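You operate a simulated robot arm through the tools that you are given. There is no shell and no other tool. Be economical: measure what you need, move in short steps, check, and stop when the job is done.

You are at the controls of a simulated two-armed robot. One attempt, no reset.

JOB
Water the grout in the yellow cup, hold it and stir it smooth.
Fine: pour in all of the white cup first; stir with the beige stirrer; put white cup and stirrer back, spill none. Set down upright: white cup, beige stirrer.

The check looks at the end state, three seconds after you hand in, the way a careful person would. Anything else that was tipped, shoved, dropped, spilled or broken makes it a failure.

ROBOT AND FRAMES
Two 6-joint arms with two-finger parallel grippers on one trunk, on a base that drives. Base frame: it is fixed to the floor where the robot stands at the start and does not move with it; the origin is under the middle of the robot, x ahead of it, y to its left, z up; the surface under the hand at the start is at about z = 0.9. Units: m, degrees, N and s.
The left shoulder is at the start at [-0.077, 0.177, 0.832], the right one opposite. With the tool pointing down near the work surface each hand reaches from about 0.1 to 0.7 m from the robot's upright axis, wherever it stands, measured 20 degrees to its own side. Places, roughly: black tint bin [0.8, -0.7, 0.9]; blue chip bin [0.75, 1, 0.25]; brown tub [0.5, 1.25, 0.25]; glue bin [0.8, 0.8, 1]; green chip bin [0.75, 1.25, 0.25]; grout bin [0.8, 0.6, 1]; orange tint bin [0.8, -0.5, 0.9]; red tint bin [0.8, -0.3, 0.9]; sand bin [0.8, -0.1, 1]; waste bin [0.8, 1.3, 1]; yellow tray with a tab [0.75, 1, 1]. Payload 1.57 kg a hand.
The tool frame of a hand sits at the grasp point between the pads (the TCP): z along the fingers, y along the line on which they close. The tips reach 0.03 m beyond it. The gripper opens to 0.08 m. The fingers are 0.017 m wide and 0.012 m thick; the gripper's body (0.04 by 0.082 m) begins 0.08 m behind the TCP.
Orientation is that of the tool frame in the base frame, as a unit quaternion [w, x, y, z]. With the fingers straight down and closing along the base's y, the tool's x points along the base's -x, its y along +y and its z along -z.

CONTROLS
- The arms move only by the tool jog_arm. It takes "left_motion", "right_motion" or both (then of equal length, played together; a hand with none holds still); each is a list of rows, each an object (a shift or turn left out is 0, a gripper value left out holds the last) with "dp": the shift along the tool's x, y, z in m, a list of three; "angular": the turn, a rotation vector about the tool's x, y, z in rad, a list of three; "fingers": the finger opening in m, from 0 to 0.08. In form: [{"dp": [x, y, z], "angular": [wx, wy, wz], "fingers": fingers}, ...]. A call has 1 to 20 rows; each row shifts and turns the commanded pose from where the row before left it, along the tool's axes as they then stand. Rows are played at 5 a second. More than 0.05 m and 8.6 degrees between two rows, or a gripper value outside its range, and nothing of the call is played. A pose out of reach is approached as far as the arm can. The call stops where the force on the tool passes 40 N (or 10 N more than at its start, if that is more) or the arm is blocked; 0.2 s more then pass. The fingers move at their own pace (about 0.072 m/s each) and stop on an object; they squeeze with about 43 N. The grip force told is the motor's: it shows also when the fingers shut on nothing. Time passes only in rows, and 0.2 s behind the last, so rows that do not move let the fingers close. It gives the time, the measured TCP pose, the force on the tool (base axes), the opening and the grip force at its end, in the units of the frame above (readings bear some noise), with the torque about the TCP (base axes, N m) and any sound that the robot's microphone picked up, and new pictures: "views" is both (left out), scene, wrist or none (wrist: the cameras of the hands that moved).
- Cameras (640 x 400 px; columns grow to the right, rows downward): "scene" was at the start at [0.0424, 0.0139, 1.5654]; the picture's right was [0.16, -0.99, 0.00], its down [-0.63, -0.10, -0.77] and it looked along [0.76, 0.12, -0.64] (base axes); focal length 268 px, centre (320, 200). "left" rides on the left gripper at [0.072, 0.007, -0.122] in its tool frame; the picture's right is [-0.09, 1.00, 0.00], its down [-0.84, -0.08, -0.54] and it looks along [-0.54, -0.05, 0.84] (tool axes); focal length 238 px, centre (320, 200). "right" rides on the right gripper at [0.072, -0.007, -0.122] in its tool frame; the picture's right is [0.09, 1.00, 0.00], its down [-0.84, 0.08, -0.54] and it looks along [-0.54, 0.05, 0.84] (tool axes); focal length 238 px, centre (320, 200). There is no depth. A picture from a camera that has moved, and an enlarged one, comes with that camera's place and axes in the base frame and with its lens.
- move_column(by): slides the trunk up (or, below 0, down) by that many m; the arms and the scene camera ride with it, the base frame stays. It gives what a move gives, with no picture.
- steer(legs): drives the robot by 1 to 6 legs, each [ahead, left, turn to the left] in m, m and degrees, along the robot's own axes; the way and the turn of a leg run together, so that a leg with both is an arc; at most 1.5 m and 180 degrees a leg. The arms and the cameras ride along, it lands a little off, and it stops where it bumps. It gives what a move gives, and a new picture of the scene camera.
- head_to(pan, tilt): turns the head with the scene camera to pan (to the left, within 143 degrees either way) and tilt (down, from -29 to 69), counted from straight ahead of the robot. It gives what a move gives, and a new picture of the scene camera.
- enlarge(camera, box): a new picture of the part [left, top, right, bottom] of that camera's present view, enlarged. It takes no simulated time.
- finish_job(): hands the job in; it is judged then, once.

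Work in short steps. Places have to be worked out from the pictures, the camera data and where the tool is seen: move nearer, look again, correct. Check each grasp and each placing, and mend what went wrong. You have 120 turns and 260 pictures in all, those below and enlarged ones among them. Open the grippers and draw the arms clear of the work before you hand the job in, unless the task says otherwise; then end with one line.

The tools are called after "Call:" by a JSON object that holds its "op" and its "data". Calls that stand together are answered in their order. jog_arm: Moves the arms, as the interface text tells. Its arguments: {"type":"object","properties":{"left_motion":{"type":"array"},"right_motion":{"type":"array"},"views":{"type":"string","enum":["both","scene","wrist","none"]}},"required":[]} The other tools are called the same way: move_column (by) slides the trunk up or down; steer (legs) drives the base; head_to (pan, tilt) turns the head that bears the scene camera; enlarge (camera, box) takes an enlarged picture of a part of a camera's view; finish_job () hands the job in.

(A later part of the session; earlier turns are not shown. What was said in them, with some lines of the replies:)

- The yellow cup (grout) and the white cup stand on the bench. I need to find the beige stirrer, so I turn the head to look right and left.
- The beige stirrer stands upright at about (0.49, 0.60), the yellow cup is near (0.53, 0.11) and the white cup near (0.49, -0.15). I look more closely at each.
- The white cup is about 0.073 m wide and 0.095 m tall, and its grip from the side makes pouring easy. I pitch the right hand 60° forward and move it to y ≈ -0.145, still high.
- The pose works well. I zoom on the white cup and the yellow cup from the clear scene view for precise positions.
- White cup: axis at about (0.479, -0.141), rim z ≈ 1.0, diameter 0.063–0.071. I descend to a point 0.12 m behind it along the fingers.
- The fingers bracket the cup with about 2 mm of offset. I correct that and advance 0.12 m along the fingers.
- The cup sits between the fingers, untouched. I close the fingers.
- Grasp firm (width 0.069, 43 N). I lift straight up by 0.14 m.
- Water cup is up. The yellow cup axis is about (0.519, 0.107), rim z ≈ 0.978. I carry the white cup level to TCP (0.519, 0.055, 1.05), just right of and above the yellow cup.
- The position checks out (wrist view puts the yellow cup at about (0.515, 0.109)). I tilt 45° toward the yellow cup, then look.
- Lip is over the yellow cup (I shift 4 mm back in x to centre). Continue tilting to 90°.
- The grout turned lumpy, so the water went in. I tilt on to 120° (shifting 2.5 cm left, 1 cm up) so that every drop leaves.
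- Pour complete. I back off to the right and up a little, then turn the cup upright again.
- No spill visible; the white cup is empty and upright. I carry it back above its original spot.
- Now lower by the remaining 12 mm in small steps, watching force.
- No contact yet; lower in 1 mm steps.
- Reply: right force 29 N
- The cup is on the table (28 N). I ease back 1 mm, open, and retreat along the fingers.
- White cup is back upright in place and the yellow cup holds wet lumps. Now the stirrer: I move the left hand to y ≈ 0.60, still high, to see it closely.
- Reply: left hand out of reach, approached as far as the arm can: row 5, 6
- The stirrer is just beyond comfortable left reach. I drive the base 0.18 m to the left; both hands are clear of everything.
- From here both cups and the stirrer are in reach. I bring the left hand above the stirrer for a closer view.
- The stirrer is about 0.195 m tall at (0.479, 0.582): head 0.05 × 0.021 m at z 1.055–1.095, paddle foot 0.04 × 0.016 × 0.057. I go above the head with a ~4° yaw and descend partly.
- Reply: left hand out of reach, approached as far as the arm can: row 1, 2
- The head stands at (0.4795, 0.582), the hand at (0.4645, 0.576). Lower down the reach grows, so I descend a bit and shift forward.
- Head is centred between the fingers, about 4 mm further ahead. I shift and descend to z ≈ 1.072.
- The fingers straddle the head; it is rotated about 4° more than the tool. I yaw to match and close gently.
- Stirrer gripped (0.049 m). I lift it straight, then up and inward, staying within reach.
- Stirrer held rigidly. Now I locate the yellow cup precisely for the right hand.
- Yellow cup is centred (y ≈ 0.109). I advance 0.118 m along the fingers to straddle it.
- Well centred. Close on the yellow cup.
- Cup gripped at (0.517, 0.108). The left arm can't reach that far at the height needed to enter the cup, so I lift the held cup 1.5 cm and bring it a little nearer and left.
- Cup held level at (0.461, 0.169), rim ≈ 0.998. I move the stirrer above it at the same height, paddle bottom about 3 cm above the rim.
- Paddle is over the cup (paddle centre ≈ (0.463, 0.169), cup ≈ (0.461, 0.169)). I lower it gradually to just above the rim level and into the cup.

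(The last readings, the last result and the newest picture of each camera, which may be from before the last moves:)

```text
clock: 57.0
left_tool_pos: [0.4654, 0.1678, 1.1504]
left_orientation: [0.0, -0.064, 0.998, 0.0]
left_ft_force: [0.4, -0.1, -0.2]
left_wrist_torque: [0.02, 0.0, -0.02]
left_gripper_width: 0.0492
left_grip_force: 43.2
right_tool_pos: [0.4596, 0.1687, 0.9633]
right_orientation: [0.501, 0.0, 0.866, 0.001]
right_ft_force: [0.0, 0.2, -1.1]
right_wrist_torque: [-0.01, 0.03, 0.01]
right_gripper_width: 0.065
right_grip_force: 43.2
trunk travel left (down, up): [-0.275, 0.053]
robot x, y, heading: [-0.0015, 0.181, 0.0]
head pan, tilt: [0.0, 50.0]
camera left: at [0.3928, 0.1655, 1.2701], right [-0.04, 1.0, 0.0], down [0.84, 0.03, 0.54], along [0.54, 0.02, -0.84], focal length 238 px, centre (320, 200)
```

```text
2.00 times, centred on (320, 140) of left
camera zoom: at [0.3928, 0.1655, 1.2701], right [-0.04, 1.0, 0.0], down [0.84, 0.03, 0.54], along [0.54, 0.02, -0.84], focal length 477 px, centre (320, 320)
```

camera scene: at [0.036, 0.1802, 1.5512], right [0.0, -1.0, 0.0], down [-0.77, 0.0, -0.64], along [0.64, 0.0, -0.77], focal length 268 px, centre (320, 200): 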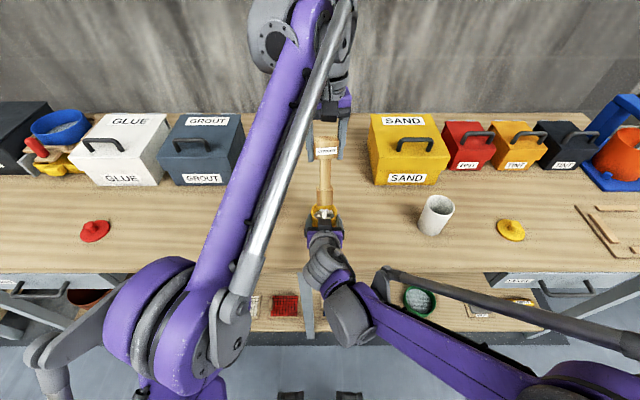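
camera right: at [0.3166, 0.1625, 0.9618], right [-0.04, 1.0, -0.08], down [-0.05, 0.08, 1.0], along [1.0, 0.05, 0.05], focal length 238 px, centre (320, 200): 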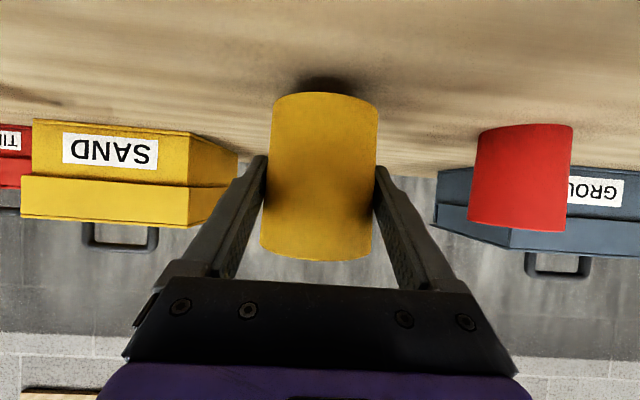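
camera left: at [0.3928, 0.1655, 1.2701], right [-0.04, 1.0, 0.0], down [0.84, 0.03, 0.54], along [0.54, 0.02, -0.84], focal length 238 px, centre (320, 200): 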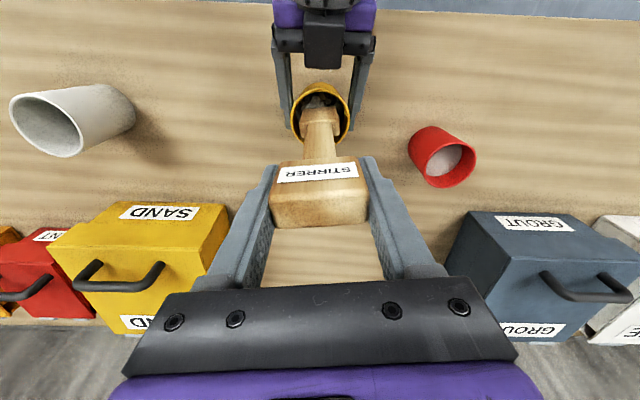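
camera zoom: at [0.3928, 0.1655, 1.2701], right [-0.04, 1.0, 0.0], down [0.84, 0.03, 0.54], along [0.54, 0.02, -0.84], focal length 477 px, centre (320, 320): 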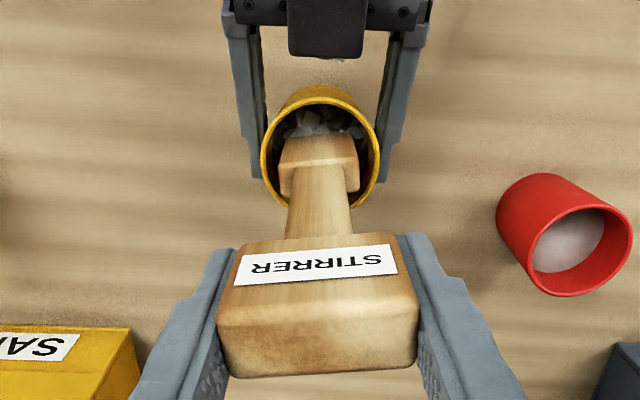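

The paddle is inside the cup, centred. Lower further by 4.5 cm in 1 cm steps, watching the force.

Call:
{"op": "jog_arm", "data": {"left_motion": [{"dp": [0, 0, 0.01]}, {"dp": [0, 0, 0.01]}, {"dp": [0, 0, 0.01]}, {"dp": [0, 0, 0.008]}, {"dp": [0, 0, 0.006]}, {}], "views": "none"}}

Call:
{"op": "enlarge", "data": {"camera": "left", "box": [240, 40, 400, 240]}}

```text
clock: 58.5
left_tool_pos: [0.4634, 0.1694, 1.1058]
left_orientation: [0.0, -0.063, 0.998, 0.0]
left_ft_force: [0.4, 0.4, -1.3]
left_wrist_torque: [0.0, 0.0, -0.03]
left_gripper_width: 0.0491
left_grip_force: 43.1
right_tool_pos: [0.4601, 0.1691, 0.9636]
right_orientation: [0.5, 0.002, 0.866, 0.0]
right_ft_force: [0.7, 0.1, -1.7]
right_wrist_torque: [0.02, 0.0, 0.0]
right_gripper_width: 0.0651
right_grip_force: 43.0
trunk travel left (down, up): [-0.275, 0.053]
robot x, y, heading: [0.0006, 0.1781, -0.1]
head pan, tilt: [0.0, 50.0]
```

```text
2.00 times, centred on (320, 140) of left
camera zoom: at [0.3919, 0.1658, 1.225], right [-0.04, 1.0, 0.0], down [0.84, 0.03, 0.54], along [0.54, 0.02, -0.84], focal length 477 px, centre (320, 320)
```

zoom: 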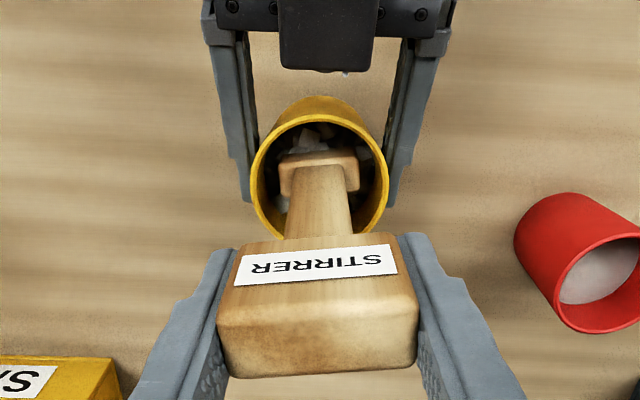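

No contact, paddle in the grout. I stir with two small ellipses that fit inside the cup.

Call:
{"op": "jog_arm", "data": {"left_motion": [{"dp": [0.008, 0, 0]}, {"dp": [-0.0023, 0.0021, 0]}, {"dp": [-0.0057, 0.0009, 0]}, {"dp": [-0.0057, -0.0009, 0]}, {"dp": [-0.0023, -0.0021, 0]}, {"dp": [0.0023, -0.0021, 0]}, {"dp": [0.0057, -0.0009, 0]}, {"dp": [0.0057, 0.0009, 0]}, {"dp": [0.0023, 0.0021, 0]}, {"dp": [-0.0023, 0.0021, 0]}, {"dp": [-0.0057, 0.0009, 0]}, {"dp": [-0.0057, -0.0009, 0]}, {"dp": [-0.0023, -0.0021, 0]}, {"dp": [0.0023, -0.0021, 0]}, {"dp": [0.0057, -0.0009, 0]}, {"dp": [0.0057, 0.0009, 0]}, {"dp": [0.0023, 0.0021, 0]}, {"dp": [-0.008, 0, 0]}], "views": "none"}}

Call:
{"op": "enlarge", "data": {"camera": "left", "box": [270, 80, 370, 180]}}

Call:
{"op": "enlarge", "data": {"camera": "scene", "box": [290, 180, 360, 240]}}

```text
clock: 62.2
left_tool_pos: [0.4641, 0.1685, 1.1061]
left_orientation: [0.001, -0.064, 0.998, 0.0]
left_ft_force: [-0.4, 0.3, -0.2]
left_wrist_torque: [-0.01, 0.02, 0.01]
left_gripper_width: 0.0493
left_grip_force: 42.9
right_tool_pos: [0.4592, 0.1701, 0.9643]
right_orientation: [0.501, 0.001, 0.866, 0.0]
right_ft_force: [0.4, 0.4, -2.3]
right_wrist_torque: [0.03, 0.03, 0.01]
right_gripper_width: 0.0653
right_grip_force: 43.4
trunk travel left (down, up): [-0.275, 0.053]
robot x, y, heading: [0.0028, 0.1817, -0.2]
head pan, tilt: [0.0, 50.0]
```

```text
4.00 times, centred on (320, 130) of left
camera zoom: at [0.3917, 0.1654, 1.2259], right [-0.04, 1.0, 0.0], down [0.84, 0.03, 0.54], along [0.54, 0.02, -0.84], focal length 953 px, centre (320, 480)
```

zoom: 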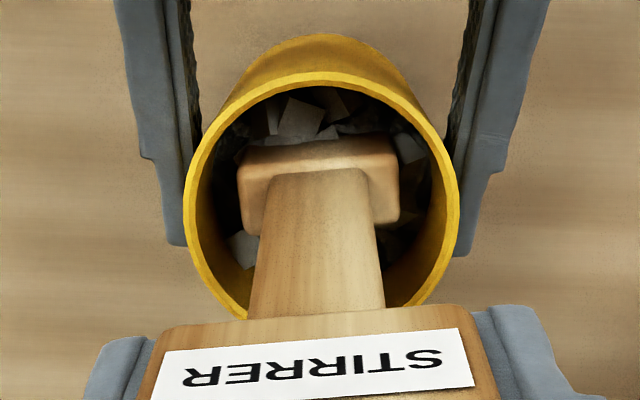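

```text
6.67 times, centred on (325, 210) of scene
camera zoom: at [0.0364, 0.1805, 1.5512], right [0.0, -1.0, 0.0], down [-0.77, 0.0, -0.64], along [0.64, 0.0, -0.77], focal length 1787 px, centre (287, 133)
```

zoom: 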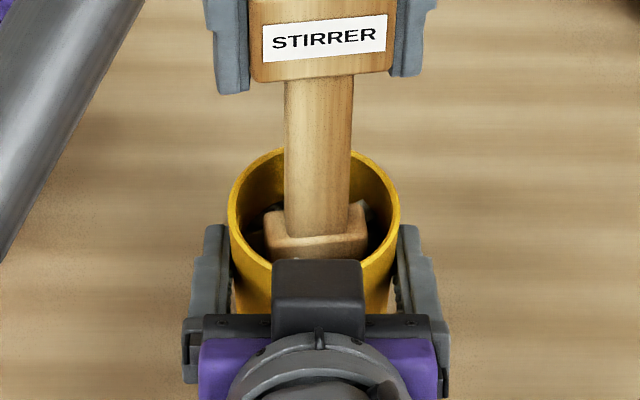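

Still lumpy. I go 6 mm deeper and stir longer with larger ellipses.

Call:
{"op": "jog_arm", "data": {"left_motion": [{"dp": [0, 0, 0.003]}, {"dp": [0, 0, 0.003]}, {"dp": [0.01, 0, 0]}, {"dp": [-0.0029, 0.0021, 0]}, {"dp": [-0.0071, 0.0009, 0]}, {"dp": [-0.0071, -0.0009, 0]}, {"dp": [-0.0029, -0.0021, 0]}, {"dp": [0.0029, -0.0021, 0]}, {"dp": [0.0071, -0.0009, 0]}, {"dp": [0.0071, 0.0009, 0]}, {"dp": [0.0029, 0.0021, 0]}, {"dp": [-0.0029, 0.0021, 0]}, {"dp": [-0.0071, 0.0009, 0]}, {"dp": [-0.0071, -0.0009, 0]}, {"dp": [-0.0029, -0.0021, 0]}, {"dp": [0.0029, -0.0021, 0]}, {"dp": [0.0071, -0.0009, 0]}, {"dp": [0.0071, 0.0009, 0]}, {"dp": [0.0029, 0.0021, 0]}], "views": "none"}}

Call:
{"op": "jog_arm", "data": {"left_motion": [{"dp": [-0.0029, 0.0021, 0]}, {"dp": [-0.0071, 0.0009, 0]}, {"dp": [-0.0071, -0.0009, 0]}, {"dp": [-0.0029, -0.0021, 0]}, {"dp": [0.0029, -0.0021, 0]}, {"dp": [0.0071, -0.0009, 0]}, {"dp": [0.0071, 0.0009, 0]}, {"dp": [0.0029, 0.0021, 0]}, {"dp": [-0.0029, 0.0021, 0]}, {"dp": [-0.0071, 0.0009, 0]}, {"dp": [-0.0071, -0.0009, 0]}, {"dp": [-0.0029, -0.0021, 0]}, {"dp": [0.0029, -0.0021, 0]}, {"dp": [0.0071, -0.0009, 0]}, {"dp": [0.0071, 0.0009, 0]}, {"dp": [0.0029, 0.0021, 0]}], "views": "none"}}

Call:
{"op": "enlarge", "data": {"camera": "left", "box": [270, 80, 370, 180]}}

```text
clock: 66.2
left_tool_pos: [0.456, 0.1681, 1.0998]
left_orientation: [0.002, -0.064, 0.998, 0.001]
left_ft_force: [8.8, -0.6, 0.0]
left_wrist_torque: [-0.03, -1.44, -0.07]
left_gripper_width: 0.0491
left_grip_force: 42.6
right_tool_pos: [0.4581, 0.1687, 0.9631]
right_orientation: [0.5, 0.002, 0.866, 0.0]
right_ft_force: [-8.1, -0.7, -1.8]
right_wrist_torque: [-0.02, 0.29, 0.09]
right_gripper_width: 0.065
right_grip_force: 43.2
trunk travel left (down, up): [-0.275, 0.053]
robot x, y, heading: [-0.0024, 0.18, -0.1]
head pan, tilt: [0.0, 50.0]
```

```text
clock: 69.7
left_tool_pos: [0.4557, 0.1674, 1.1002]
left_orientation: [0.001, -0.063, 0.998, 0.0]
left_ft_force: [5.8, 3.7, -1.2]
left_wrist_torque: [0.51, -0.87, -0.07]
left_gripper_width: 0.0494
left_grip_force: 43.5
right_tool_pos: [0.4593, 0.1685, 0.9635]
right_orientation: [0.501, 0.003, 0.866, -0.001]
right_ft_force: [-5.6, -2.8, -3.0]
right_wrist_torque: [-0.1, 0.21, 0.02]
right_gripper_width: 0.065
right_grip_force: 42.7
trunk travel left (down, up): [-0.275, 0.053]
robot x, y, heading: [-0.0015, 0.1827, -0.4]
head pan, tilt: [0.0, 50.0]
```

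```text
4.00 times, centred on (320, 130) of left
camera zoom: at [0.383, 0.1643, 1.2192], right [-0.04, 1.0, 0.0], down [0.84, 0.03, 0.54], along [0.54, 0.02, -0.84], focal length 953 px, centre (320, 480)
```

zoom: 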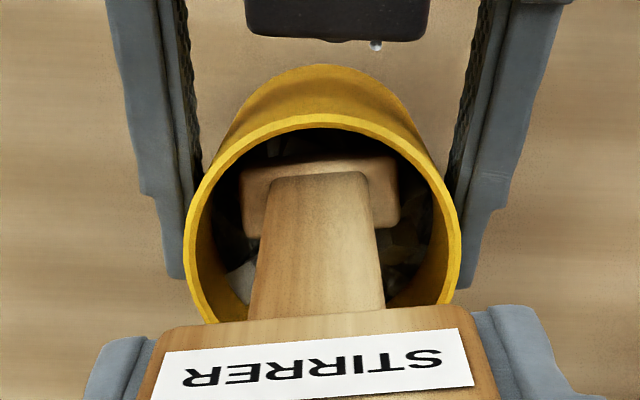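

Slight wall contact on the near side, so the ellipse was a bit big. I recentre and add a twisting stir of the paddle (±24°), then smaller ellipses.

Call:
{"op": "jog_arm", "data": {"left_motion": [{"dp": [-0.01, 0, 0]}, {"angular": [0, 0, 0.14]}, {"angular": [0, 0, 0.14]}, {"angular": [0, 0, 0.14]}, {"angular": [0, 0, -0.14]}, {"angular": [0, 0, -0.14]}, {"angular": [0, 0, -0.14]}, {"angular": [0, 0, -0.14]}, {"angular": [0, 0, -0.14]}, {"angular": [0, 0, -0.14]}, {"angular": [0, 0, 0.14]}, {"angular": [0, 0, 0.14]}, {"angular": [0, 0, 0.14]}, {"angular": [0, 0, 0.14]}, {"angular": [0, 0, 0.14]}, {"angular": [0, 0, 0.14]}, {"angular": [0, 0, -0.14]}, {"angular": [0, 0, -0.14]}, {"angular": [0, 0, -0.14]}, {}], "views": "none"}}

Call:
{"op": "jog_arm", "data": {"left_motion": [{"dp": [0.007, 0, 0]}, {"dp": [-0.002, 0.0028, 0]}, {"dp": [-0.005, 0.0012, 0]}, {"dp": [-0.005, -0.0012, 0]}, {"dp": [-0.002, -0.0028, 0]}, {"dp": [0.002, -0.0028, 0]}, {"dp": [0.005, -0.0012, 0]}, {"dp": [0.005, 0.0012, 0]}, {"dp": [0.002, 0.0028, 0]}, {"dp": [-0.002, 0.0028, 0]}, {"dp": [-0.005, 0.0012, 0]}, {"dp": [-0.005, -0.0012, 0]}, {"dp": [-0.002, -0.0028, 0]}, {"dp": [0.002, -0.0028, 0]}, {"dp": [0.005, -0.0012, 0]}, {"dp": [0.005, 0.0012, 0]}, {"dp": [0.002, 0.0028, 0]}, {"dp": [-0.007, 0, 0]}, {}], "views": "scene"}}

Call:
{"op": "enlarge", "data": {"camera": "left", "box": [270, 80, 370, 180]}}

Call:
{"op": "enlarge", "data": {"camera": "scene", "box": [300, 190, 350, 230]}}

```text
clock: 73.8
left_tool_pos: [0.4648, 0.1695, 1.099]
left_orientation: [0.001, -0.065, 0.998, 0.0]
left_ft_force: [1.1, -0.6, -0.3]
left_wrist_torque: [0.0, -0.02, -0.05]
left_gripper_width: 0.0494
left_grip_force: 43.7
right_tool_pos: [0.459, 0.1685, 0.9634]
right_orientation: [0.501, 0.002, 0.866, 0.0]
right_ft_force: [-0.6, 0.7, -1.6]
right_wrist_torque: [0.01, 0.02, 0.02]
right_gripper_width: 0.0652
right_grip_force: 42.7
trunk travel left (down, up): [-0.275, 0.053]
robot x, y, heading: [-0.0003, 0.1811, -0.1]
head pan, tilt: [0.0, 50.0]
```

```text
clock: 77.8
left_tool_pos: [0.4631, 0.1697, 1.0985]
left_orientation: [0.0, -0.063, 0.998, 0.0]
left_ft_force: [0.2, -0.4, -0.6]
left_wrist_torque: [0.01, -0.02, 0.02]
left_gripper_width: 0.0493
left_grip_force: 43.2
right_tool_pos: [0.4591, 0.17, 0.9642]
right_orientation: [0.501, 0.001, 0.865, 0.0]
right_ft_force: [0.0, -0.1, -1.8]
right_wrist_torque: [0.0, 0.0, -0.02]
right_gripper_width: 0.065
right_grip_force: 43.3
trunk travel left (down, up): [-0.275, 0.053]
robot x, y, heading: [0.0001, 0.1795, -0.2]
head pan, tilt: [0.0, 50.0]
camera scene: at [0.0356, 0.1806, 1.5512], right [0.0, -1.0, 0.0], down [-0.77, 0.0, -0.64], along [0.64, 0.0, -0.77], focal length 268 px, centre (320, 200)
```

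scene: 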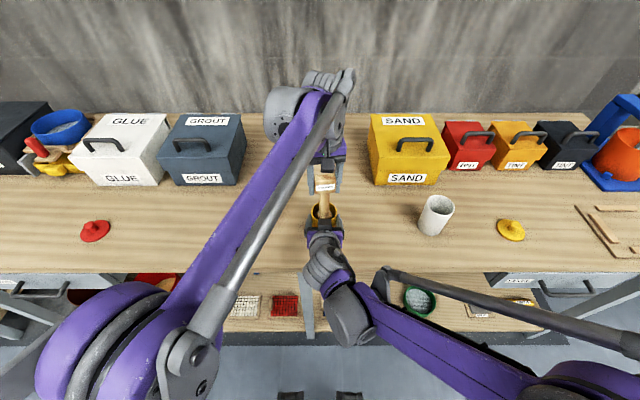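

```text
4.00 times, centred on (320, 130) of left
camera zoom: at [0.392, 0.166, 1.2193], right [-0.04, 1.0, 0.0], down [0.84, 0.03, 0.54], along [0.54, 0.02, -0.84], focal length 953 px, centre (320, 480)
```

zoom: 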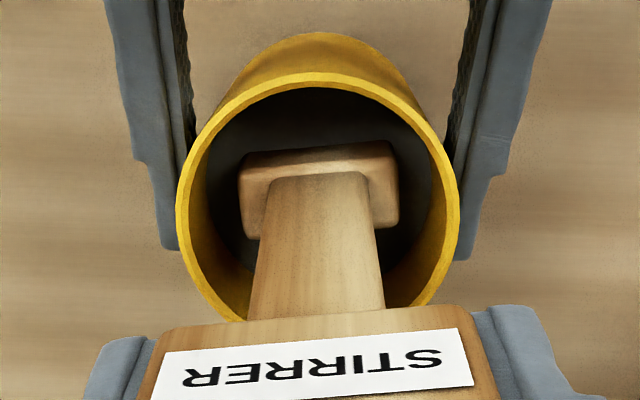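

```text
10.00 times, centred on (325, 210) of scene
camera zoom: at [0.0356, 0.1806, 1.5512], right [0.0, -1.0, 0.0], down [-0.77, 0.0, -0.64], along [0.64, 0.0, -0.77], focal length 2681 px, centre (270, 100)
```

zoom: 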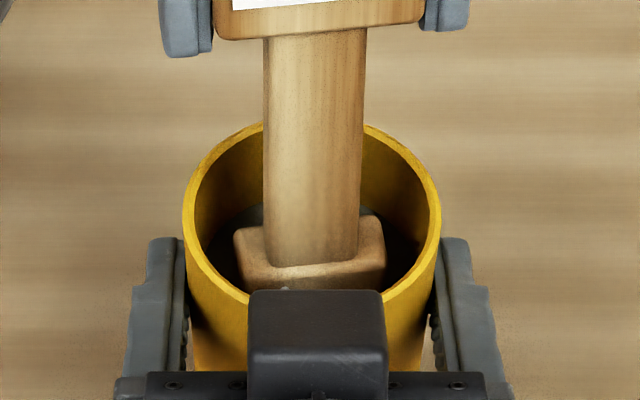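

The grout now looks smooth with no lumps. I lift the stirrer straight up, and pause above the cup to let it drip.

Call:
{"op": "jog_arm", "data": {"left_motion": [{"dp": [0, 0, -0.01]}, {"dp": [0, 0, -0.015]}, {"dp": [0, 0, -0.015]}, {"dp": [0, 0, -0.015]}, {"dp": [0, 0, -0.015]}, {"dp": [0, 0, -0.015]}, {"dp": [0, 0, -0.012]}, {"dp": [0, 0, -0.008]}, {}, {}, {}, {}, {}, {}, {}, {}], "views": "scene"}}

Call:
{"op": "enlarge", "data": {"camera": "scene", "box": [290, 160, 370, 230]}}

Call:
{"op": "enlarge", "data": {"camera": "left", "box": [270, 60, 370, 160]}}

```text
clock: 81.2
left_tool_pos: [0.4629, 0.1688, 1.2035]
left_orientation: [0.0, -0.064, 0.998, 0.0]
left_ft_force: [0.3, -0.9, -0.9]
left_wrist_torque: [0.01, 0.0, -0.01]
left_gripper_width: 0.0493
left_grip_force: 42.7
right_tool_pos: [0.4591, 0.1696, 0.9631]
right_orientation: [0.501, 0.002, 0.866, 0.0]
right_ft_force: [-0.2, 0.3, -1.7]
right_wrist_torque: [-0.04, 0.0, 0.02]
right_gripper_width: 0.0648
right_grip_force: 43.1
trunk travel left (down, up): [-0.275, 0.053]
robot x, y, heading: [0.0007, 0.1782, 0.1]
head pan, tilt: [0.0, 50.0]
camera scene: at [0.0358, 0.1806, 1.5512], right [0.0, -1.0, 0.0], down [-0.77, 0.0, -0.64], along [0.64, 0.0, -0.77], focal length 268 px, centre (320, 200)
```

scene: 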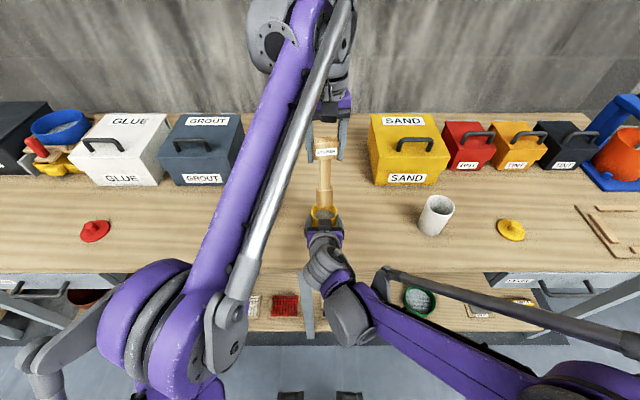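

```text
5.71 times, centred on (330, 195) of scene
camera zoom: at [0.0358, 0.1806, 1.5512], right [0.0, -1.0, 0.0], down [-0.77, 0.0, -0.64], along [0.64, 0.0, -0.77], focal length 1532 px, centre (263, 229)
```

zoom: 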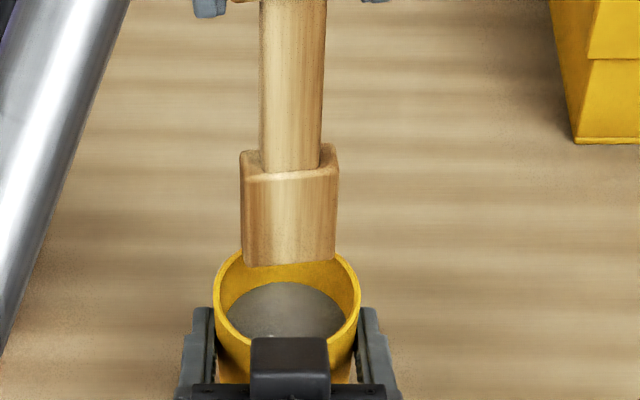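

```text
4.00 times, centred on (320, 110) of left
camera zoom: at [0.391, 0.1657, 1.3239], right [-0.04, 1.0, 0.0], down [0.84, 0.03, 0.54], along [0.54, 0.02, -0.84], focal length 953 px, centre (320, 560)
```

zoom: 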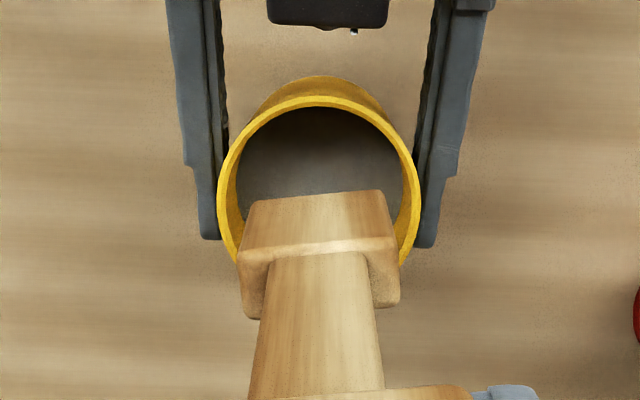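

Smooth grout, nothing dripped. I retrace the stirrer's path back to its place, stopping 4 cm above.

Call:
{"op": "jog_arm", "data": {"left_motion": [{"dp": [-0.0025, 0.0349, 0]}, {"dp": [-0.0025, 0.0349, 0]}, {"dp": [-0.0025, 0.0349, 0]}, {"dp": [-0.0025, 0.0349, 0]}, {"dp": [-0.0025, 0.0349, 0]}, {"dp": [-0.0025, 0.0349, 0]}, {"dp": [-0.0025, 0.0349, 0]}, {"dp": [-0.0025, 0.0349, 0]}, {"dp": [-0.0025, 0.0349, 0]}, {}, {"dp": [-0.0104, 0.0188, 0.018]}, {"dp": [-0.0104, 0.0188, 0.018]}, {"dp": [-0.0104, 0.0188, 0.018]}, {"dp": [-0.0104, 0.0188, 0.018]}, {"dp": [-0.0104, 0.0188, 0.018]}, {}]}}

Call:
{"op": "enlarge", "data": {"camera": "scene", "box": [120, 140, 240, 240]}}

```text
clock: 84.7
left_tool_pos: [0.4867, 0.5845, 1.1122]
left_orientation: [-0.001, -0.063, 0.998, 0.0]
left_ft_force: [-0.7, 0.7, -0.1]
left_wrist_torque: [0.05, 0.03, 0.01]
left_gripper_width: 0.049
left_grip_force: 42.7
right_tool_pos: [0.4588, 0.1681, 0.9647]
right_orientation: [0.5, 0.001, 0.866, 0.001]
right_ft_force: [0.2, -0.5, -2.0]
right_wrist_torque: [0.03, 0.0, 0.04]
right_gripper_width: 0.0651
right_grip_force: 42.8
trunk travel left (down, up): [-0.275, 0.053]
robot x, y, heading: [0.001, 0.1822, -0.1]
head pan, tilt: [0.0, 50.0]
camera scene: at [0.0355, 0.1802, 1.5512], right [0.0, -1.0, 0.0], down [-0.77, 0.0, -0.64], along [0.64, 0.0, -0.77], focal length 268 px, centre (320, 200)
camera left: at [0.4131, 0.5809, 1.2325], right [-0.04, 1.0, 0.0], down [0.84, 0.03, 0.54], along [0.54, 0.02, -0.84], focal length 238 px, centre (320, 200)
```

scene: 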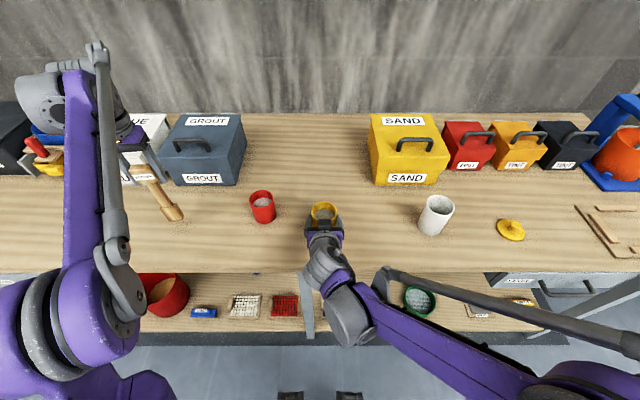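
left: 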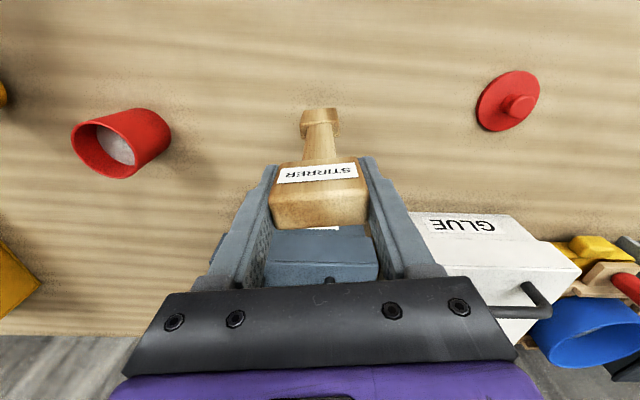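

```text
4.00 times, centred on (180, 190) of scene
camera zoom: at [0.0355, 0.1802, 1.5512], right [0.0, -1.0, 0.0], down [-0.77, 0.0, -0.64], along [0.64, 0.0, -0.77], focal length 1072 px, centre (880, 240)
```

zoom: 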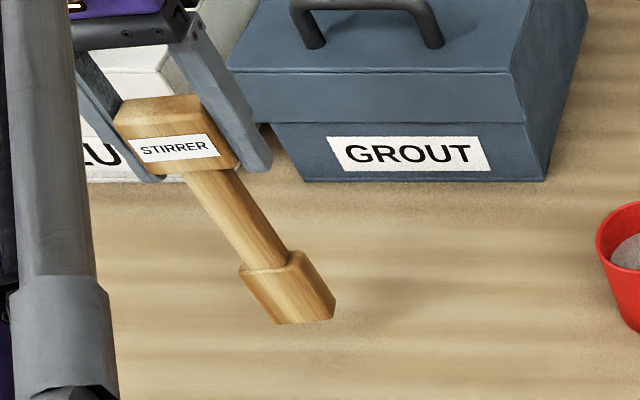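

I trim 2 mm and lower to just above the table.

Call:
{"op": "jog_arm", "data": {"left_motion": [{"dp": [0.0021, -0.0023, 0.01]}, {"dp": [0, 0, 0.01]}, {"dp": [0, 0, 0.01]}, {"dp": [0, 0, 0.005]}, {"dp": [0, 0, 0.003]}, {}], "views": "none"}}

Call:
{"op": "jog_arm", "data": {"left_motion": [{"dp": [0, 0, 0.0008]}, {}, {}], "views": "none"}}

```text
clock: 86.0
left_tool_pos: [0.4851, 0.582, 1.0754]
left_orientation: [0.0, -0.064, 0.998, 0.0]
left_ft_force: [0.3, -0.3, -0.9]
left_wrist_torque: [-0.01, -0.01, 0.03]
left_gripper_width: 0.0493
left_grip_force: 42.9
right_tool_pos: [0.4599, 0.1697, 0.9627]
right_orientation: [0.5, 0.002, 0.866, 0.0]
right_ft_force: [-0.2, -0.1, -2.2]
right_wrist_torque: [-0.01, 0.01, 0.01]
right_gripper_width: 0.0647
right_grip_force: 43.6
trunk travel left (down, up): [-0.275, 0.053]
robot x, y, heading: [0.0015, 0.1783, 0.0]
head pan, tilt: [0.0, 50.0]
```

```text
clock: 86.8
left_tool_pos: [0.4843, 0.5807, 1.074]
left_orientation: [0.001, -0.064, 0.998, 0.0]
left_ft_force: [0.1, -0.1, -1.0]
left_wrist_torque: [-0.03, 0.01, -0.01]
left_gripper_width: 0.0493
left_grip_force: 43.0
right_tool_pos: [0.4595, 0.1678, 0.9622]
right_orientation: [0.5, 0.001, 0.866, 0.001]
right_ft_force: [0.3, 0.6, -1.9]
right_wrist_torque: [0.01, 0.03, -0.02]
right_gripper_width: 0.0651
right_grip_force: 42.9
trunk travel left (down, up): [-0.275, 0.053]
robot x, y, heading: [0.0015, 0.1783, 0.0]
head pan, tilt: [0.0, 50.0]
```

No contact yet; I continue in sub-millimetre steps.

Call:
{"op": "jog_arm", "data": {"left_motion": [{"dp": [0, 0, 0.0008]}, {}, {}], "views": "none"}}

Call:
{"op": "jog_arm", "data": {"left_motion": [{"dp": [0, 0, 0.0008]}, {}, {}], "views": "none"}}

```text
clock: 87.7
left_tool_pos: [0.4854, 0.5813, 1.0744]
left_orientation: [0.0, -0.063, 0.998, 0.0]
left_ft_force: [0.8, -0.4, -0.5]
left_wrist_torque: [0.0, -0.02, -0.01]
left_gripper_width: 0.0489
left_grip_force: 43.0
right_tool_pos: [0.4592, 0.1675, 0.963]
right_orientation: [0.5, 0.001, 0.866, 0.001]
right_ft_force: [-0.3, 0.4, -3.0]
right_wrist_torque: [0.02, 0.01, -0.01]
right_gripper_width: 0.0649
right_grip_force: 42.5
trunk travel left (down, up): [-0.275, 0.053]
robot x, y, heading: [0.0018, 0.1778, -0.0]
head pan, tilt: [0.0, 50.0]
```

```text
clock: 88.5
left_tool_pos: [0.4839, 0.5797, 1.0733]
left_orientation: [0.001, -0.064, 0.998, 0.0]
left_ft_force: [0.1, 0.1, 0.5]
left_wrist_torque: [0.01, 0.03, 0.0]
left_gripper_width: 0.0491
left_grip_force: 43.3
right_tool_pos: [0.4579, 0.1672, 0.9638]
right_orientation: [0.502, 0.002, 0.865, 0.0]
right_ft_force: [0.0, 0.2, -0.8]
right_wrist_torque: [-0.01, 0.01, 0.02]
right_gripper_width: 0.0651
right_grip_force: 43.2
trunk travel left (down, up): [-0.275, 0.053]
robot x, y, heading: [-0.0011, 0.1772, -0.4]
head pan, tilt: [0.0, 50.0]
```

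Call:
{"op": "jog_arm", "data": {"left_motion": [{"dp": [0, 0, 0.0007]}, {}, {}], "views": "wrist"}}

```text
clock: 89.2
left_tool_pos: [0.4844, 0.5805, 1.0734]
left_orientation: [0.001, -0.064, 0.998, 0.001]
left_ft_force: [-0.2, 0.3, -0.3]
left_wrist_torque: [-0.01, -0.03, 0.01]
left_gripper_width: 0.0493
left_grip_force: 43.2
right_tool_pos: [0.4597, 0.1688, 0.964]
right_orientation: [0.5, 0.001, 0.866, 0.0]
right_ft_force: [0.4, -0.6, -2.7]
right_wrist_torque: [-0.03, 0.0, 0.04]
right_gripper_width: 0.065
right_grip_force: 43.1
trunk travel left (down, up): [-0.275, 0.053]
robot x, y, heading: [0.0009, 0.1832, -0.3]
head pan, tilt: [0.0, 50.0]
camera left: at [0.4125, 0.5777, 1.1932], right [-0.04, 1.0, 0.0], down [0.84, 0.03, 0.54], along [0.54, 0.02, -0.84], focal length 238 px, centre (320, 200)
```

left: 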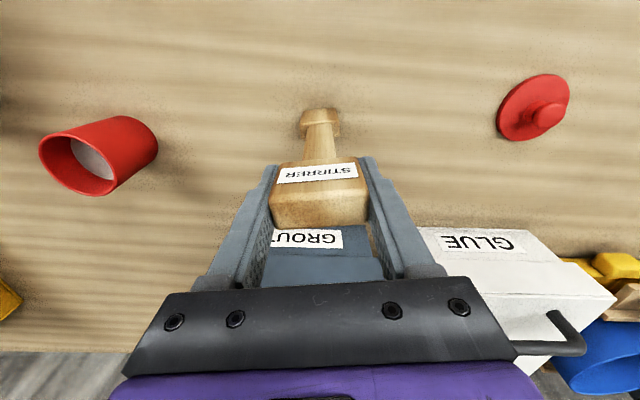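

Almost there; continue in steps until the force rises.

Call:
{"op": "jog_arm", "data": {"left_motion": [{"dp": [0, 0, 0.0007]}, {}, {}], "views": "none"}}

Call:
{"op": "jog_arm", "data": {"left_motion": [{"dp": [0, 0, 0.0006]}, {}, {}], "views": "none"}}

```text
clock: 90.0
left_tool_pos: [0.484, 0.5811, 1.0734]
left_orientation: [0.0, -0.063, 0.998, -0.001]
left_ft_force: [0.4, -0.4, 6.7]
left_wrist_torque: [-0.02, -0.07, 0.0]
left_gripper_width: 0.0493
left_grip_force: 43.2
right_tool_pos: [0.4578, 0.1684, 0.9635]
right_orientation: [0.501, 0.002, 0.866, 0.0]
right_ft_force: [0.2, 0.5, -2.5]
right_wrist_torque: [-0.02, 0.03, 0.02]
right_gripper_width: 0.0652
right_grip_force: 42.9
trunk travel left (down, up): [-0.275, 0.053]
robot x, y, heading: [0.0006, 0.1833, -0.1]
head pan, tilt: [0.0, 50.0]
```

```text
clock: 90.8
left_tool_pos: [0.4843, 0.5815, 1.0727]
left_orientation: [0.0, -0.063, 0.998, 0.001]
left_ft_force: [2.0, 1.7, 13.2]
left_wrist_torque: [0.26, -0.19, -0.05]
left_gripper_width: 0.0492
left_grip_force: 42.6
right_tool_pos: [0.4595, 0.1681, 0.9642]
right_orientation: [0.501, 0.002, 0.865, 0.0]
right_ft_force: [0.2, -0.2, -2.0]
right_wrist_torque: [0.02, 0.01, 0.0]
right_gripper_width: 0.0651
right_grip_force: 43.8
trunk travel left (down, up): [-0.275, 0.053]
robot x, y, heading: [0.0033, 0.1793, -0.1]
head pan, tilt: [0.0, 50.0]
```

Standing on the table (13 N). I open slowly, then check before rising.

Call:
{"op": "jog_arm", "data": {"left_motion": [{"fingers": 0.051}, {"fingers": 0.054}, {"fingers": 0.06}, {"fingers": 0.07}, {"fingers": 0.08}, {"fingers": 0.08}], "views": "wrist"}}

Call:
{"op": "enlarge", "data": {"camera": "scene", "box": [110, 130, 230, 240]}}

```text
clock: 92.2
left_tool_pos: [0.4849, 0.5796, 1.0715]
left_orientation: [0.0, -0.063, 0.998, 0.0]
left_ft_force: [0.9, -0.3, -0.2]
left_wrist_torque: [0.0, -0.01, -0.01]
left_gripper_width: 0.0802
left_grip_force: 0.0
right_tool_pos: [0.4587, 0.1682, 0.9628]
right_orientation: [0.501, 0.001, 0.866, 0.0]
right_ft_force: [0.7, 0.4, -1.3]
right_wrist_torque: [-0.04, -0.01, 0.02]
right_gripper_width: 0.0649
right_grip_force: 43.0
trunk travel left (down, up): [-0.275, 0.053]
robot x, y, heading: [0.0011, 0.1775, -0.3]
head pan, tilt: [0.0, 50.0]
camera left: at [0.4128, 0.5776, 1.1921], right [-0.04, 1.0, 0.0], down [0.84, 0.03, 0.54], along [0.54, 0.02, -0.84], focal length 238 px, centre (320, 200)
```

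left: 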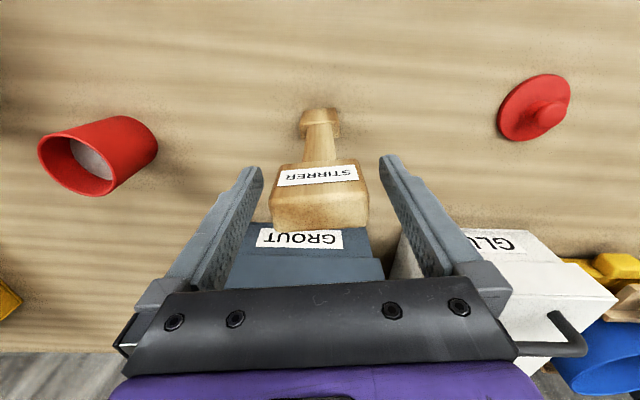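

```text
3.64 times, centred on (170, 185) of scene
camera zoom: at [0.0358, 0.1806, 1.5512], right [0.0, -1.0, 0.0], down [-0.77, 0.0, -0.64], along [0.64, 0.0, -0.77], focal length 975 px, centre (866, 254)
```

zoom: 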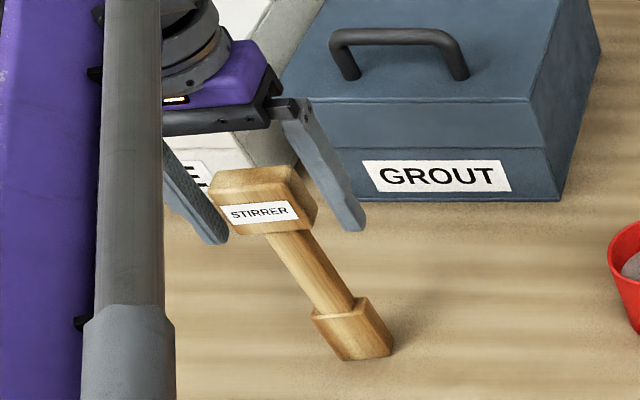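

The stirrer stands free. I raise the left hand straight up, then back away.

Call:
{"op": "jog_arm", "data": {"left_motion": [{"dp": [0, 0, -0.015]}, {"dp": [0, 0, -0.02]}, {"dp": [0, 0, -0.02]}, {"dp": [0.015, 0, -0.02]}, {"dp": [0.04, 0, -0.02]}, {"dp": [0.04, 0, -0.02]}, {"dp": [0.04, 0, 0]}, {}], "views": "scene"}}

Call:
{"op": "enlarge", "data": {"camera": "scene", "box": [110, 130, 230, 240]}}

```text
clock: 94.0
left_tool_pos: [0.3513, 0.5644, 1.1863]
left_orientation: [0.0, -0.063, 0.998, 0.0]
left_ft_force: [0.0, 0.4, 0.2]
left_wrist_torque: [0.01, 0.04, 0.01]
left_gripper_width: 0.0798
left_grip_force: 0.2
right_tool_pos: [0.4598, 0.1689, 0.9639]
right_orientation: [0.501, 0.001, 0.866, 0.0]
right_ft_force: [0.2, 0.0, -3.5]
right_wrist_torque: [-0.01, -0.01, 0.0]
right_gripper_width: 0.0647
right_grip_force: 43.0
trunk travel left (down, up): [-0.275, 0.053]
robot x, y, heading: [0.004, 0.1802, -0.2]
head pan, tilt: [0.0, 50.0]
camera scene: at [0.0369, 0.1809, 1.5512], right [0.0, -1.0, 0.0], down [-0.77, 0.0, -0.64], along [0.64, 0.0, -0.77], focal length 268 px, centre (320, 200)
```

scene: 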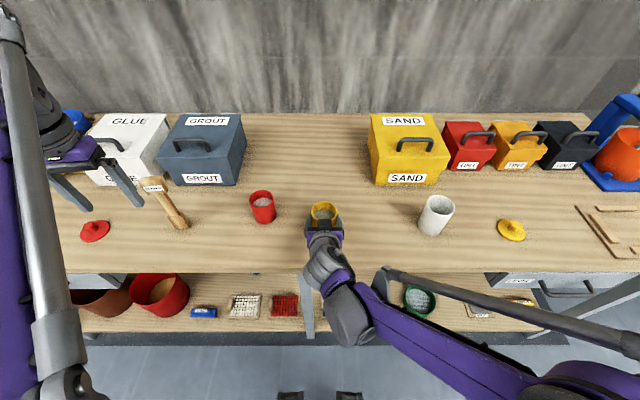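

```text
3.64 times, centred on (170, 185) of scene
camera zoom: at [0.0369, 0.1809, 1.5512], right [0.0, -1.0, 0.0], down [-0.77, 0.0, -0.64], along [0.64, 0.0, -0.77], focal length 975 px, centre (866, 254)
```

zoom: 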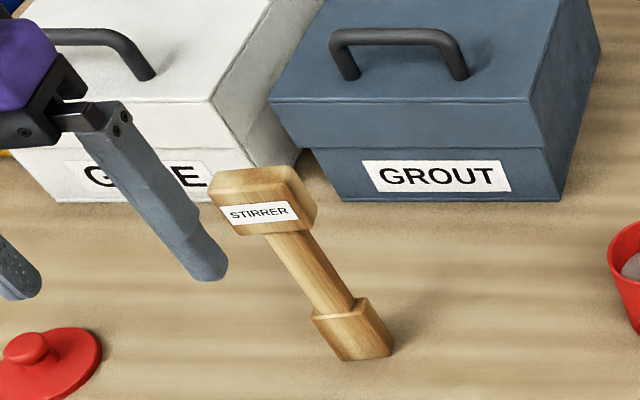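

Stirrer is back, upright. Now I return the yellow cup to its original spot, staying 1 cm above the table.

Call:
{"op": "jog_arm", "data": {"right_motion": [{"dp": [-0.0047, -0.0101, 0.0081]}, {"dp": [-0.0047, -0.0101, 0.0081]}, {"dp": [-0.0047, -0.0101, 0.0081]}, {"dp": [-0.0047, -0.0101, 0.0081]}, {"dp": [-0.0047, -0.0101, 0.0081]}, {"dp": [-0.0047, -0.0101, 0.0081]}, {}, {"dp": [0.0043, 0, 0.0025]}, {"dp": [0.0043, 0, 0.0025]}, {"dp": [0.0035, 0, 0.002]}, {}, {}], "views": "wrist"}}

Call:
{"op": "jog_arm", "data": {"right_motion": [{"dp": [0.0009, 0, 0.0005]}, {}, {}], "views": "none"}}

```text
clock: 96.7
left_tool_pos: [0.3509, 0.5639, 1.1881]
left_orientation: [0.0, -0.063, 0.998, 0.0]
left_ft_force: [0.2, 0.1, -0.6]
left_wrist_torque: [-0.02, -0.01, 0.0]
left_gripper_width: 0.0802
left_grip_force: 0.1
right_tool_pos: [0.516, 0.1077, 0.9493]
right_orientation: [0.501, 0.001, 0.866, 0.0]
right_ft_force: [-0.3, -1.3, -2.4]
right_wrist_torque: [-0.01, 0.03, 0.01]
right_gripper_width: 0.065
right_grip_force: 43.4
trunk travel left (down, up): [-0.275, 0.053]
robot x, y, heading: [0.0018, 0.1846, -0.0]
head pan, tilt: [0.0, 50.0]
camera right: at [0.3727, 0.1012, 0.9475], right [-0.04, 1.0, -0.08], down [-0.05, 0.08, 1.0], along [1.0, 0.05, 0.05], focal length 238 px, centre (320, 200)
```

right: 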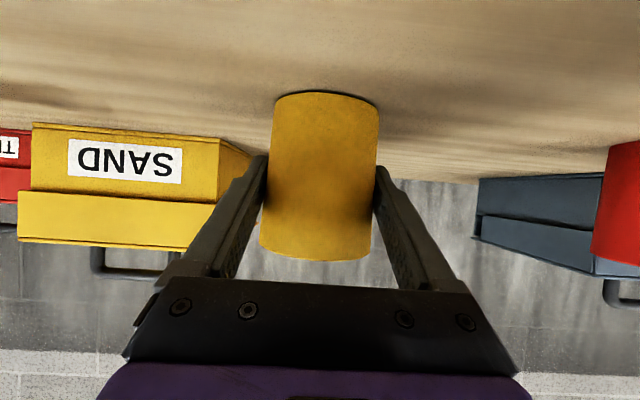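

```text
clock: 97.5
left_tool_pos: [0.3517, 0.5647, 1.1864]
left_orientation: [0.0, -0.064, 0.998, 0.0]
left_ft_force: [0.1, 0.3, 0.8]
left_wrist_torque: [-0.02, 0.0, -0.01]
left_gripper_width: 0.0799
left_grip_force: 0.0
right_tool_pos: [0.5149, 0.1084, 0.9484]
right_orientation: [0.501, 0.001, 0.865, 0.0]
right_ft_force: [-0.3, 0.2, -1.1]
right_wrist_torque: [-0.03, -0.03, -0.01]
right_gripper_width: 0.0648
right_grip_force: 43.0
trunk travel left (down, up): [-0.275, 0.053]
robot x, y, heading: [-0.0017, 0.1784, -0.3]
head pan, tilt: [0.0, 50.0]
```

Still about 2 mm up; lower in small steps.

Call:
{"op": "jog_arm", "data": {"right_motion": [{"dp": [0.0009, 0, 0.0005]}, {}, {}], "views": "none"}}

Call:
{"op": "jog_arm", "data": {"right_motion": [{"dp": [0.0007, 0, 0.0004]}, {}, {}], "views": "none"}}

```text
clock: 98.2
left_tool_pos: [0.3494, 0.5649, 1.1877]
left_orientation: [-0.001, -0.064, 0.998, 0.0]
left_ft_force: [-0.6, -0.4, -0.1]
left_wrist_torque: [0.01, 0.0, 0.0]
left_gripper_width: 0.0801
left_grip_force: 0.0
right_tool_pos: [0.5161, 0.107, 0.9471]
right_orientation: [0.502, 0.001, 0.865, -0.001]
right_ft_force: [0.9, -1.0, 14.0]
right_wrist_torque: [-0.52, -0.13, 0.04]
right_gripper_width: 0.0648
right_grip_force: 43.0
trunk travel left (down, up): [-0.275, 0.053]
robot x, y, heading: [-0.0004, 0.1811, 0.3]
head pan, tilt: [0.0, 50.0]
```

```text
clock: 99.0
left_tool_pos: [0.3476, 0.5644, 1.1867]
left_orientation: [0.001, -0.064, 0.998, 0.001]
left_ft_force: [-0.4, -0.1, 0.8]
left_wrist_torque: [-0.02, 0.0, 0.0]
left_gripper_width: 0.0798
left_grip_force: 0.1
right_tool_pos: [0.5152, 0.1083, 0.9465]
right_orientation: [0.501, 0.0, 0.865, 0.001]
right_ft_force: [2.5, 0.6, 22.1]
right_wrist_torque: [-0.5, -0.37, 0.03]
right_gripper_width: 0.0651
right_grip_force: 43.0
trunk travel left (down, up): [-0.275, 0.053]
robot x, y, heading: [-0.0033, 0.1795, -0.2]
head pan, tilt: [0.0, 50.0]
```

The yellow cup is on the table (22 N). I open, and retreat along the fingers, raising the hand afterwards.

Call:
{"op": "jog_arm", "data": {"right_motion": [{"dp": [-0.0005, 0, -0.0003]}, {"fingers": 0.068}, {"fingers": 0.074}, {"fingers": 0.08}, {"fingers": 0.08}, {"dp": [0, 0, -0.015]}, {"dp": [0, 0, -0.025]}, {"dp": [0, 0, -0.03]}, {"dp": [0, 0, -0.03]}, {"dp": [0, 0, -0.03]}, {"dp": [-0.03, 0, -0.03]}, {"dp": [-0.03, 0, -0.03]}, {}], "views": "scene"}}

Call:
{"op": "enlarge", "data": {"camera": "scene", "box": [240, 150, 480, 270]}}

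Call:
{"op": "enlarge", "data": {"camera": "scene", "box": [110, 130, 270, 270]}}

```text
clock: 101.8
left_tool_pos: [0.3507, 0.563, 1.1868]
left_orientation: [0.0, -0.064, 0.998, -0.001]
left_ft_force: [-0.2, -1.4, 0.0]
left_wrist_torque: [-0.01, 0.0, -0.01]
left_gripper_width: 0.0802
left_grip_force: 0.0
right_tool_pos: [0.3819, 0.109, 1.0927]
right_orientation: [0.501, 0.001, 0.866, 0.0]
right_ft_force: [0.7, -0.3, 0.2]
right_wrist_torque: [0.04, 0.01, 0.02]
right_gripper_width: 0.0799
right_grip_force: 0.0
trunk travel left (down, up): [-0.275, 0.053]
robot x, y, heading: [-0.001, 0.1832, 0.0]
head pan, tilt: [0.0, 50.0]
camera scene: at [0.0361, 0.1808, 1.5512], right [0.0, -1.0, 0.0], down [-0.77, 0.0, -0.64], along [0.64, 0.0, -0.77], focal length 268 px, centre (320, 200)
```

scene: 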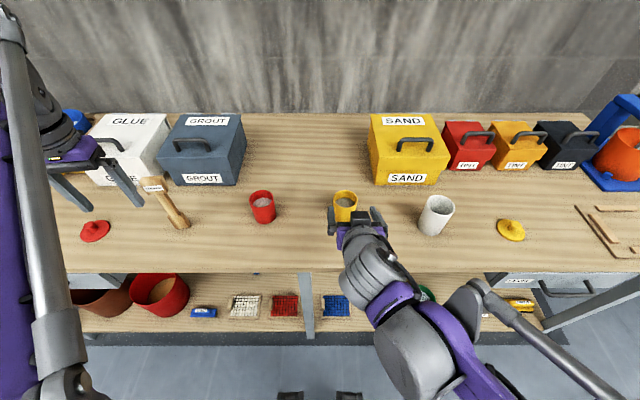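

```text
2.67 times, centred on (360, 210) of scene
camera zoom: at [0.0361, 0.1808, 1.5512], right [0.0, -1.0, 0.0], down [-0.77, 0.0, -0.64], along [0.64, 0.0, -0.77], focal length 715 px, centre (213, 173)
```

zoom: 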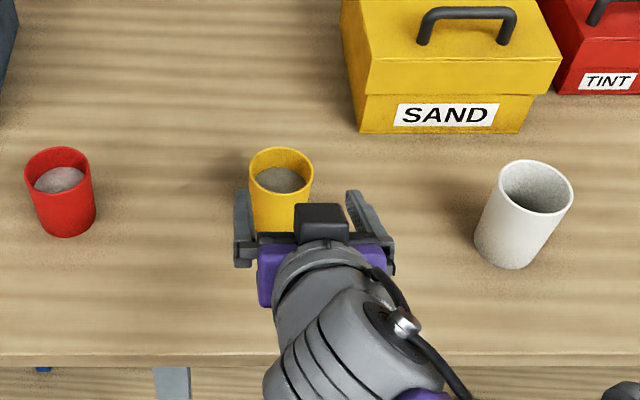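

```text
2.86 times, centred on (190, 200) of scene
camera zoom: at [0.0361, 0.1808, 1.5512], right [0.0, -1.0, 0.0], down [-0.77, 0.0, -0.64], along [0.64, 0.0, -0.77], focal length 766 px, centre (691, 200)
```

zoom: 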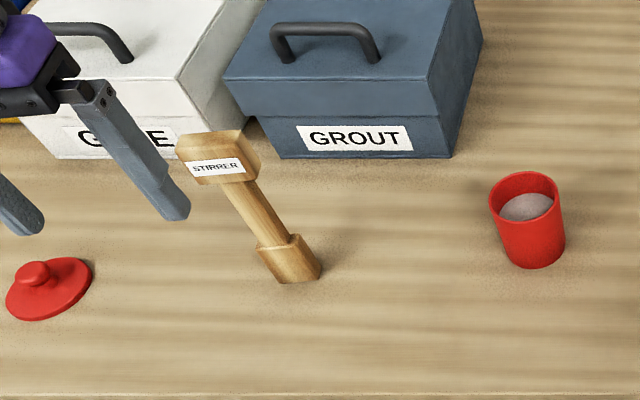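

Everything stands upright with no spills. I draw both arms clear and take a last look.

Call:
{"op": "jog_arm", "data": {"right_motion": [{"dp": [-0.019, 0, -0.034]}, {"dp": [-0.019, 0, -0.034]}, {"dp": [-0.019, 0, -0.034]}, {}], "left_motion": [{"dp": [0.02, 0, -0.015]}, {"dp": [0.02, 0, -0.015]}, {"dp": [0.02, 0, -0.015]}, {}], "views": "scene"}}

Call:
{"op": "enlarge", "data": {"camera": "scene", "box": [240, 150, 480, 270]}}

```text
clock: 102.8
left_tool_pos: [0.2918, 0.5545, 1.2308]
left_orientation: [0.0, -0.064, 0.998, 0.001]
left_ft_force: [0.4, 0.0, 0.3]
left_wrist_torque: [-0.03, 0.02, -0.01]
left_gripper_width: 0.08
left_grip_force: 0.0
right_tool_pos: [0.3219, 0.1068, 1.1939]
right_orientation: [0.501, 0.001, 0.865, 0.0]
right_ft_force: [-0.2, 0.1, 0.6]
right_wrist_torque: [0.01, 0.04, -0.01]
right_gripper_width: 0.0802
right_grip_force: 0.1
trunk travel left (down, up): [-0.275, 0.053]
robot x, y, heading: [-0.0005, 0.1794, -0.0]
head pan, tilt: [0.0, 50.0]
camera scene: at [0.0363, 0.1811, 1.5512], right [0.0, -1.0, 0.0], down [-0.77, 0.0, -0.64], along [0.64, 0.0, -0.77], focal length 268 px, centre (320, 200)
```

scene: 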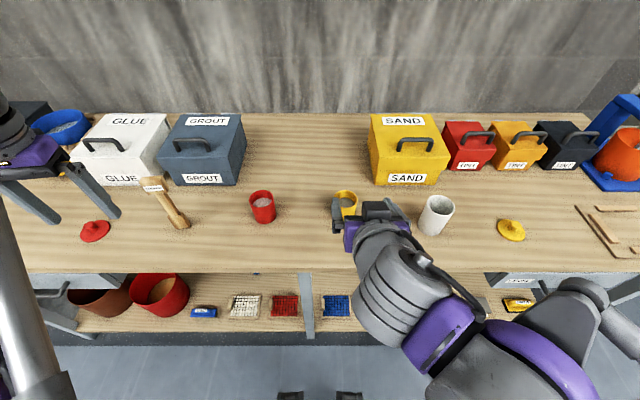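

```text
2.67 times, centred on (360, 210) of scene
camera zoom: at [0.0363, 0.1811, 1.5512], right [0.0, -1.0, 0.0], down [-0.77, 0.0, -0.64], along [0.64, 0.0, -0.77], focal length 715 px, centre (213, 173)
```

zoom: 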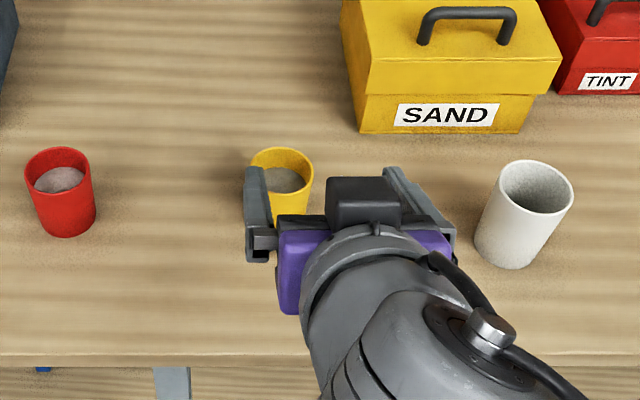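

The grout is wet and smooth, both cups and the stirrer stand upright in their places, and the grippers are open and clear. I hand the job in.

Call:
{"op": "finish_job", "data": {}}

```text
The job is handed in.
```

I poured all the water into the yellow cup and stirred the grout smooth while holding the cup. The white cup and beige stirrer are back upright in their places, with no spills visible in the pictures.
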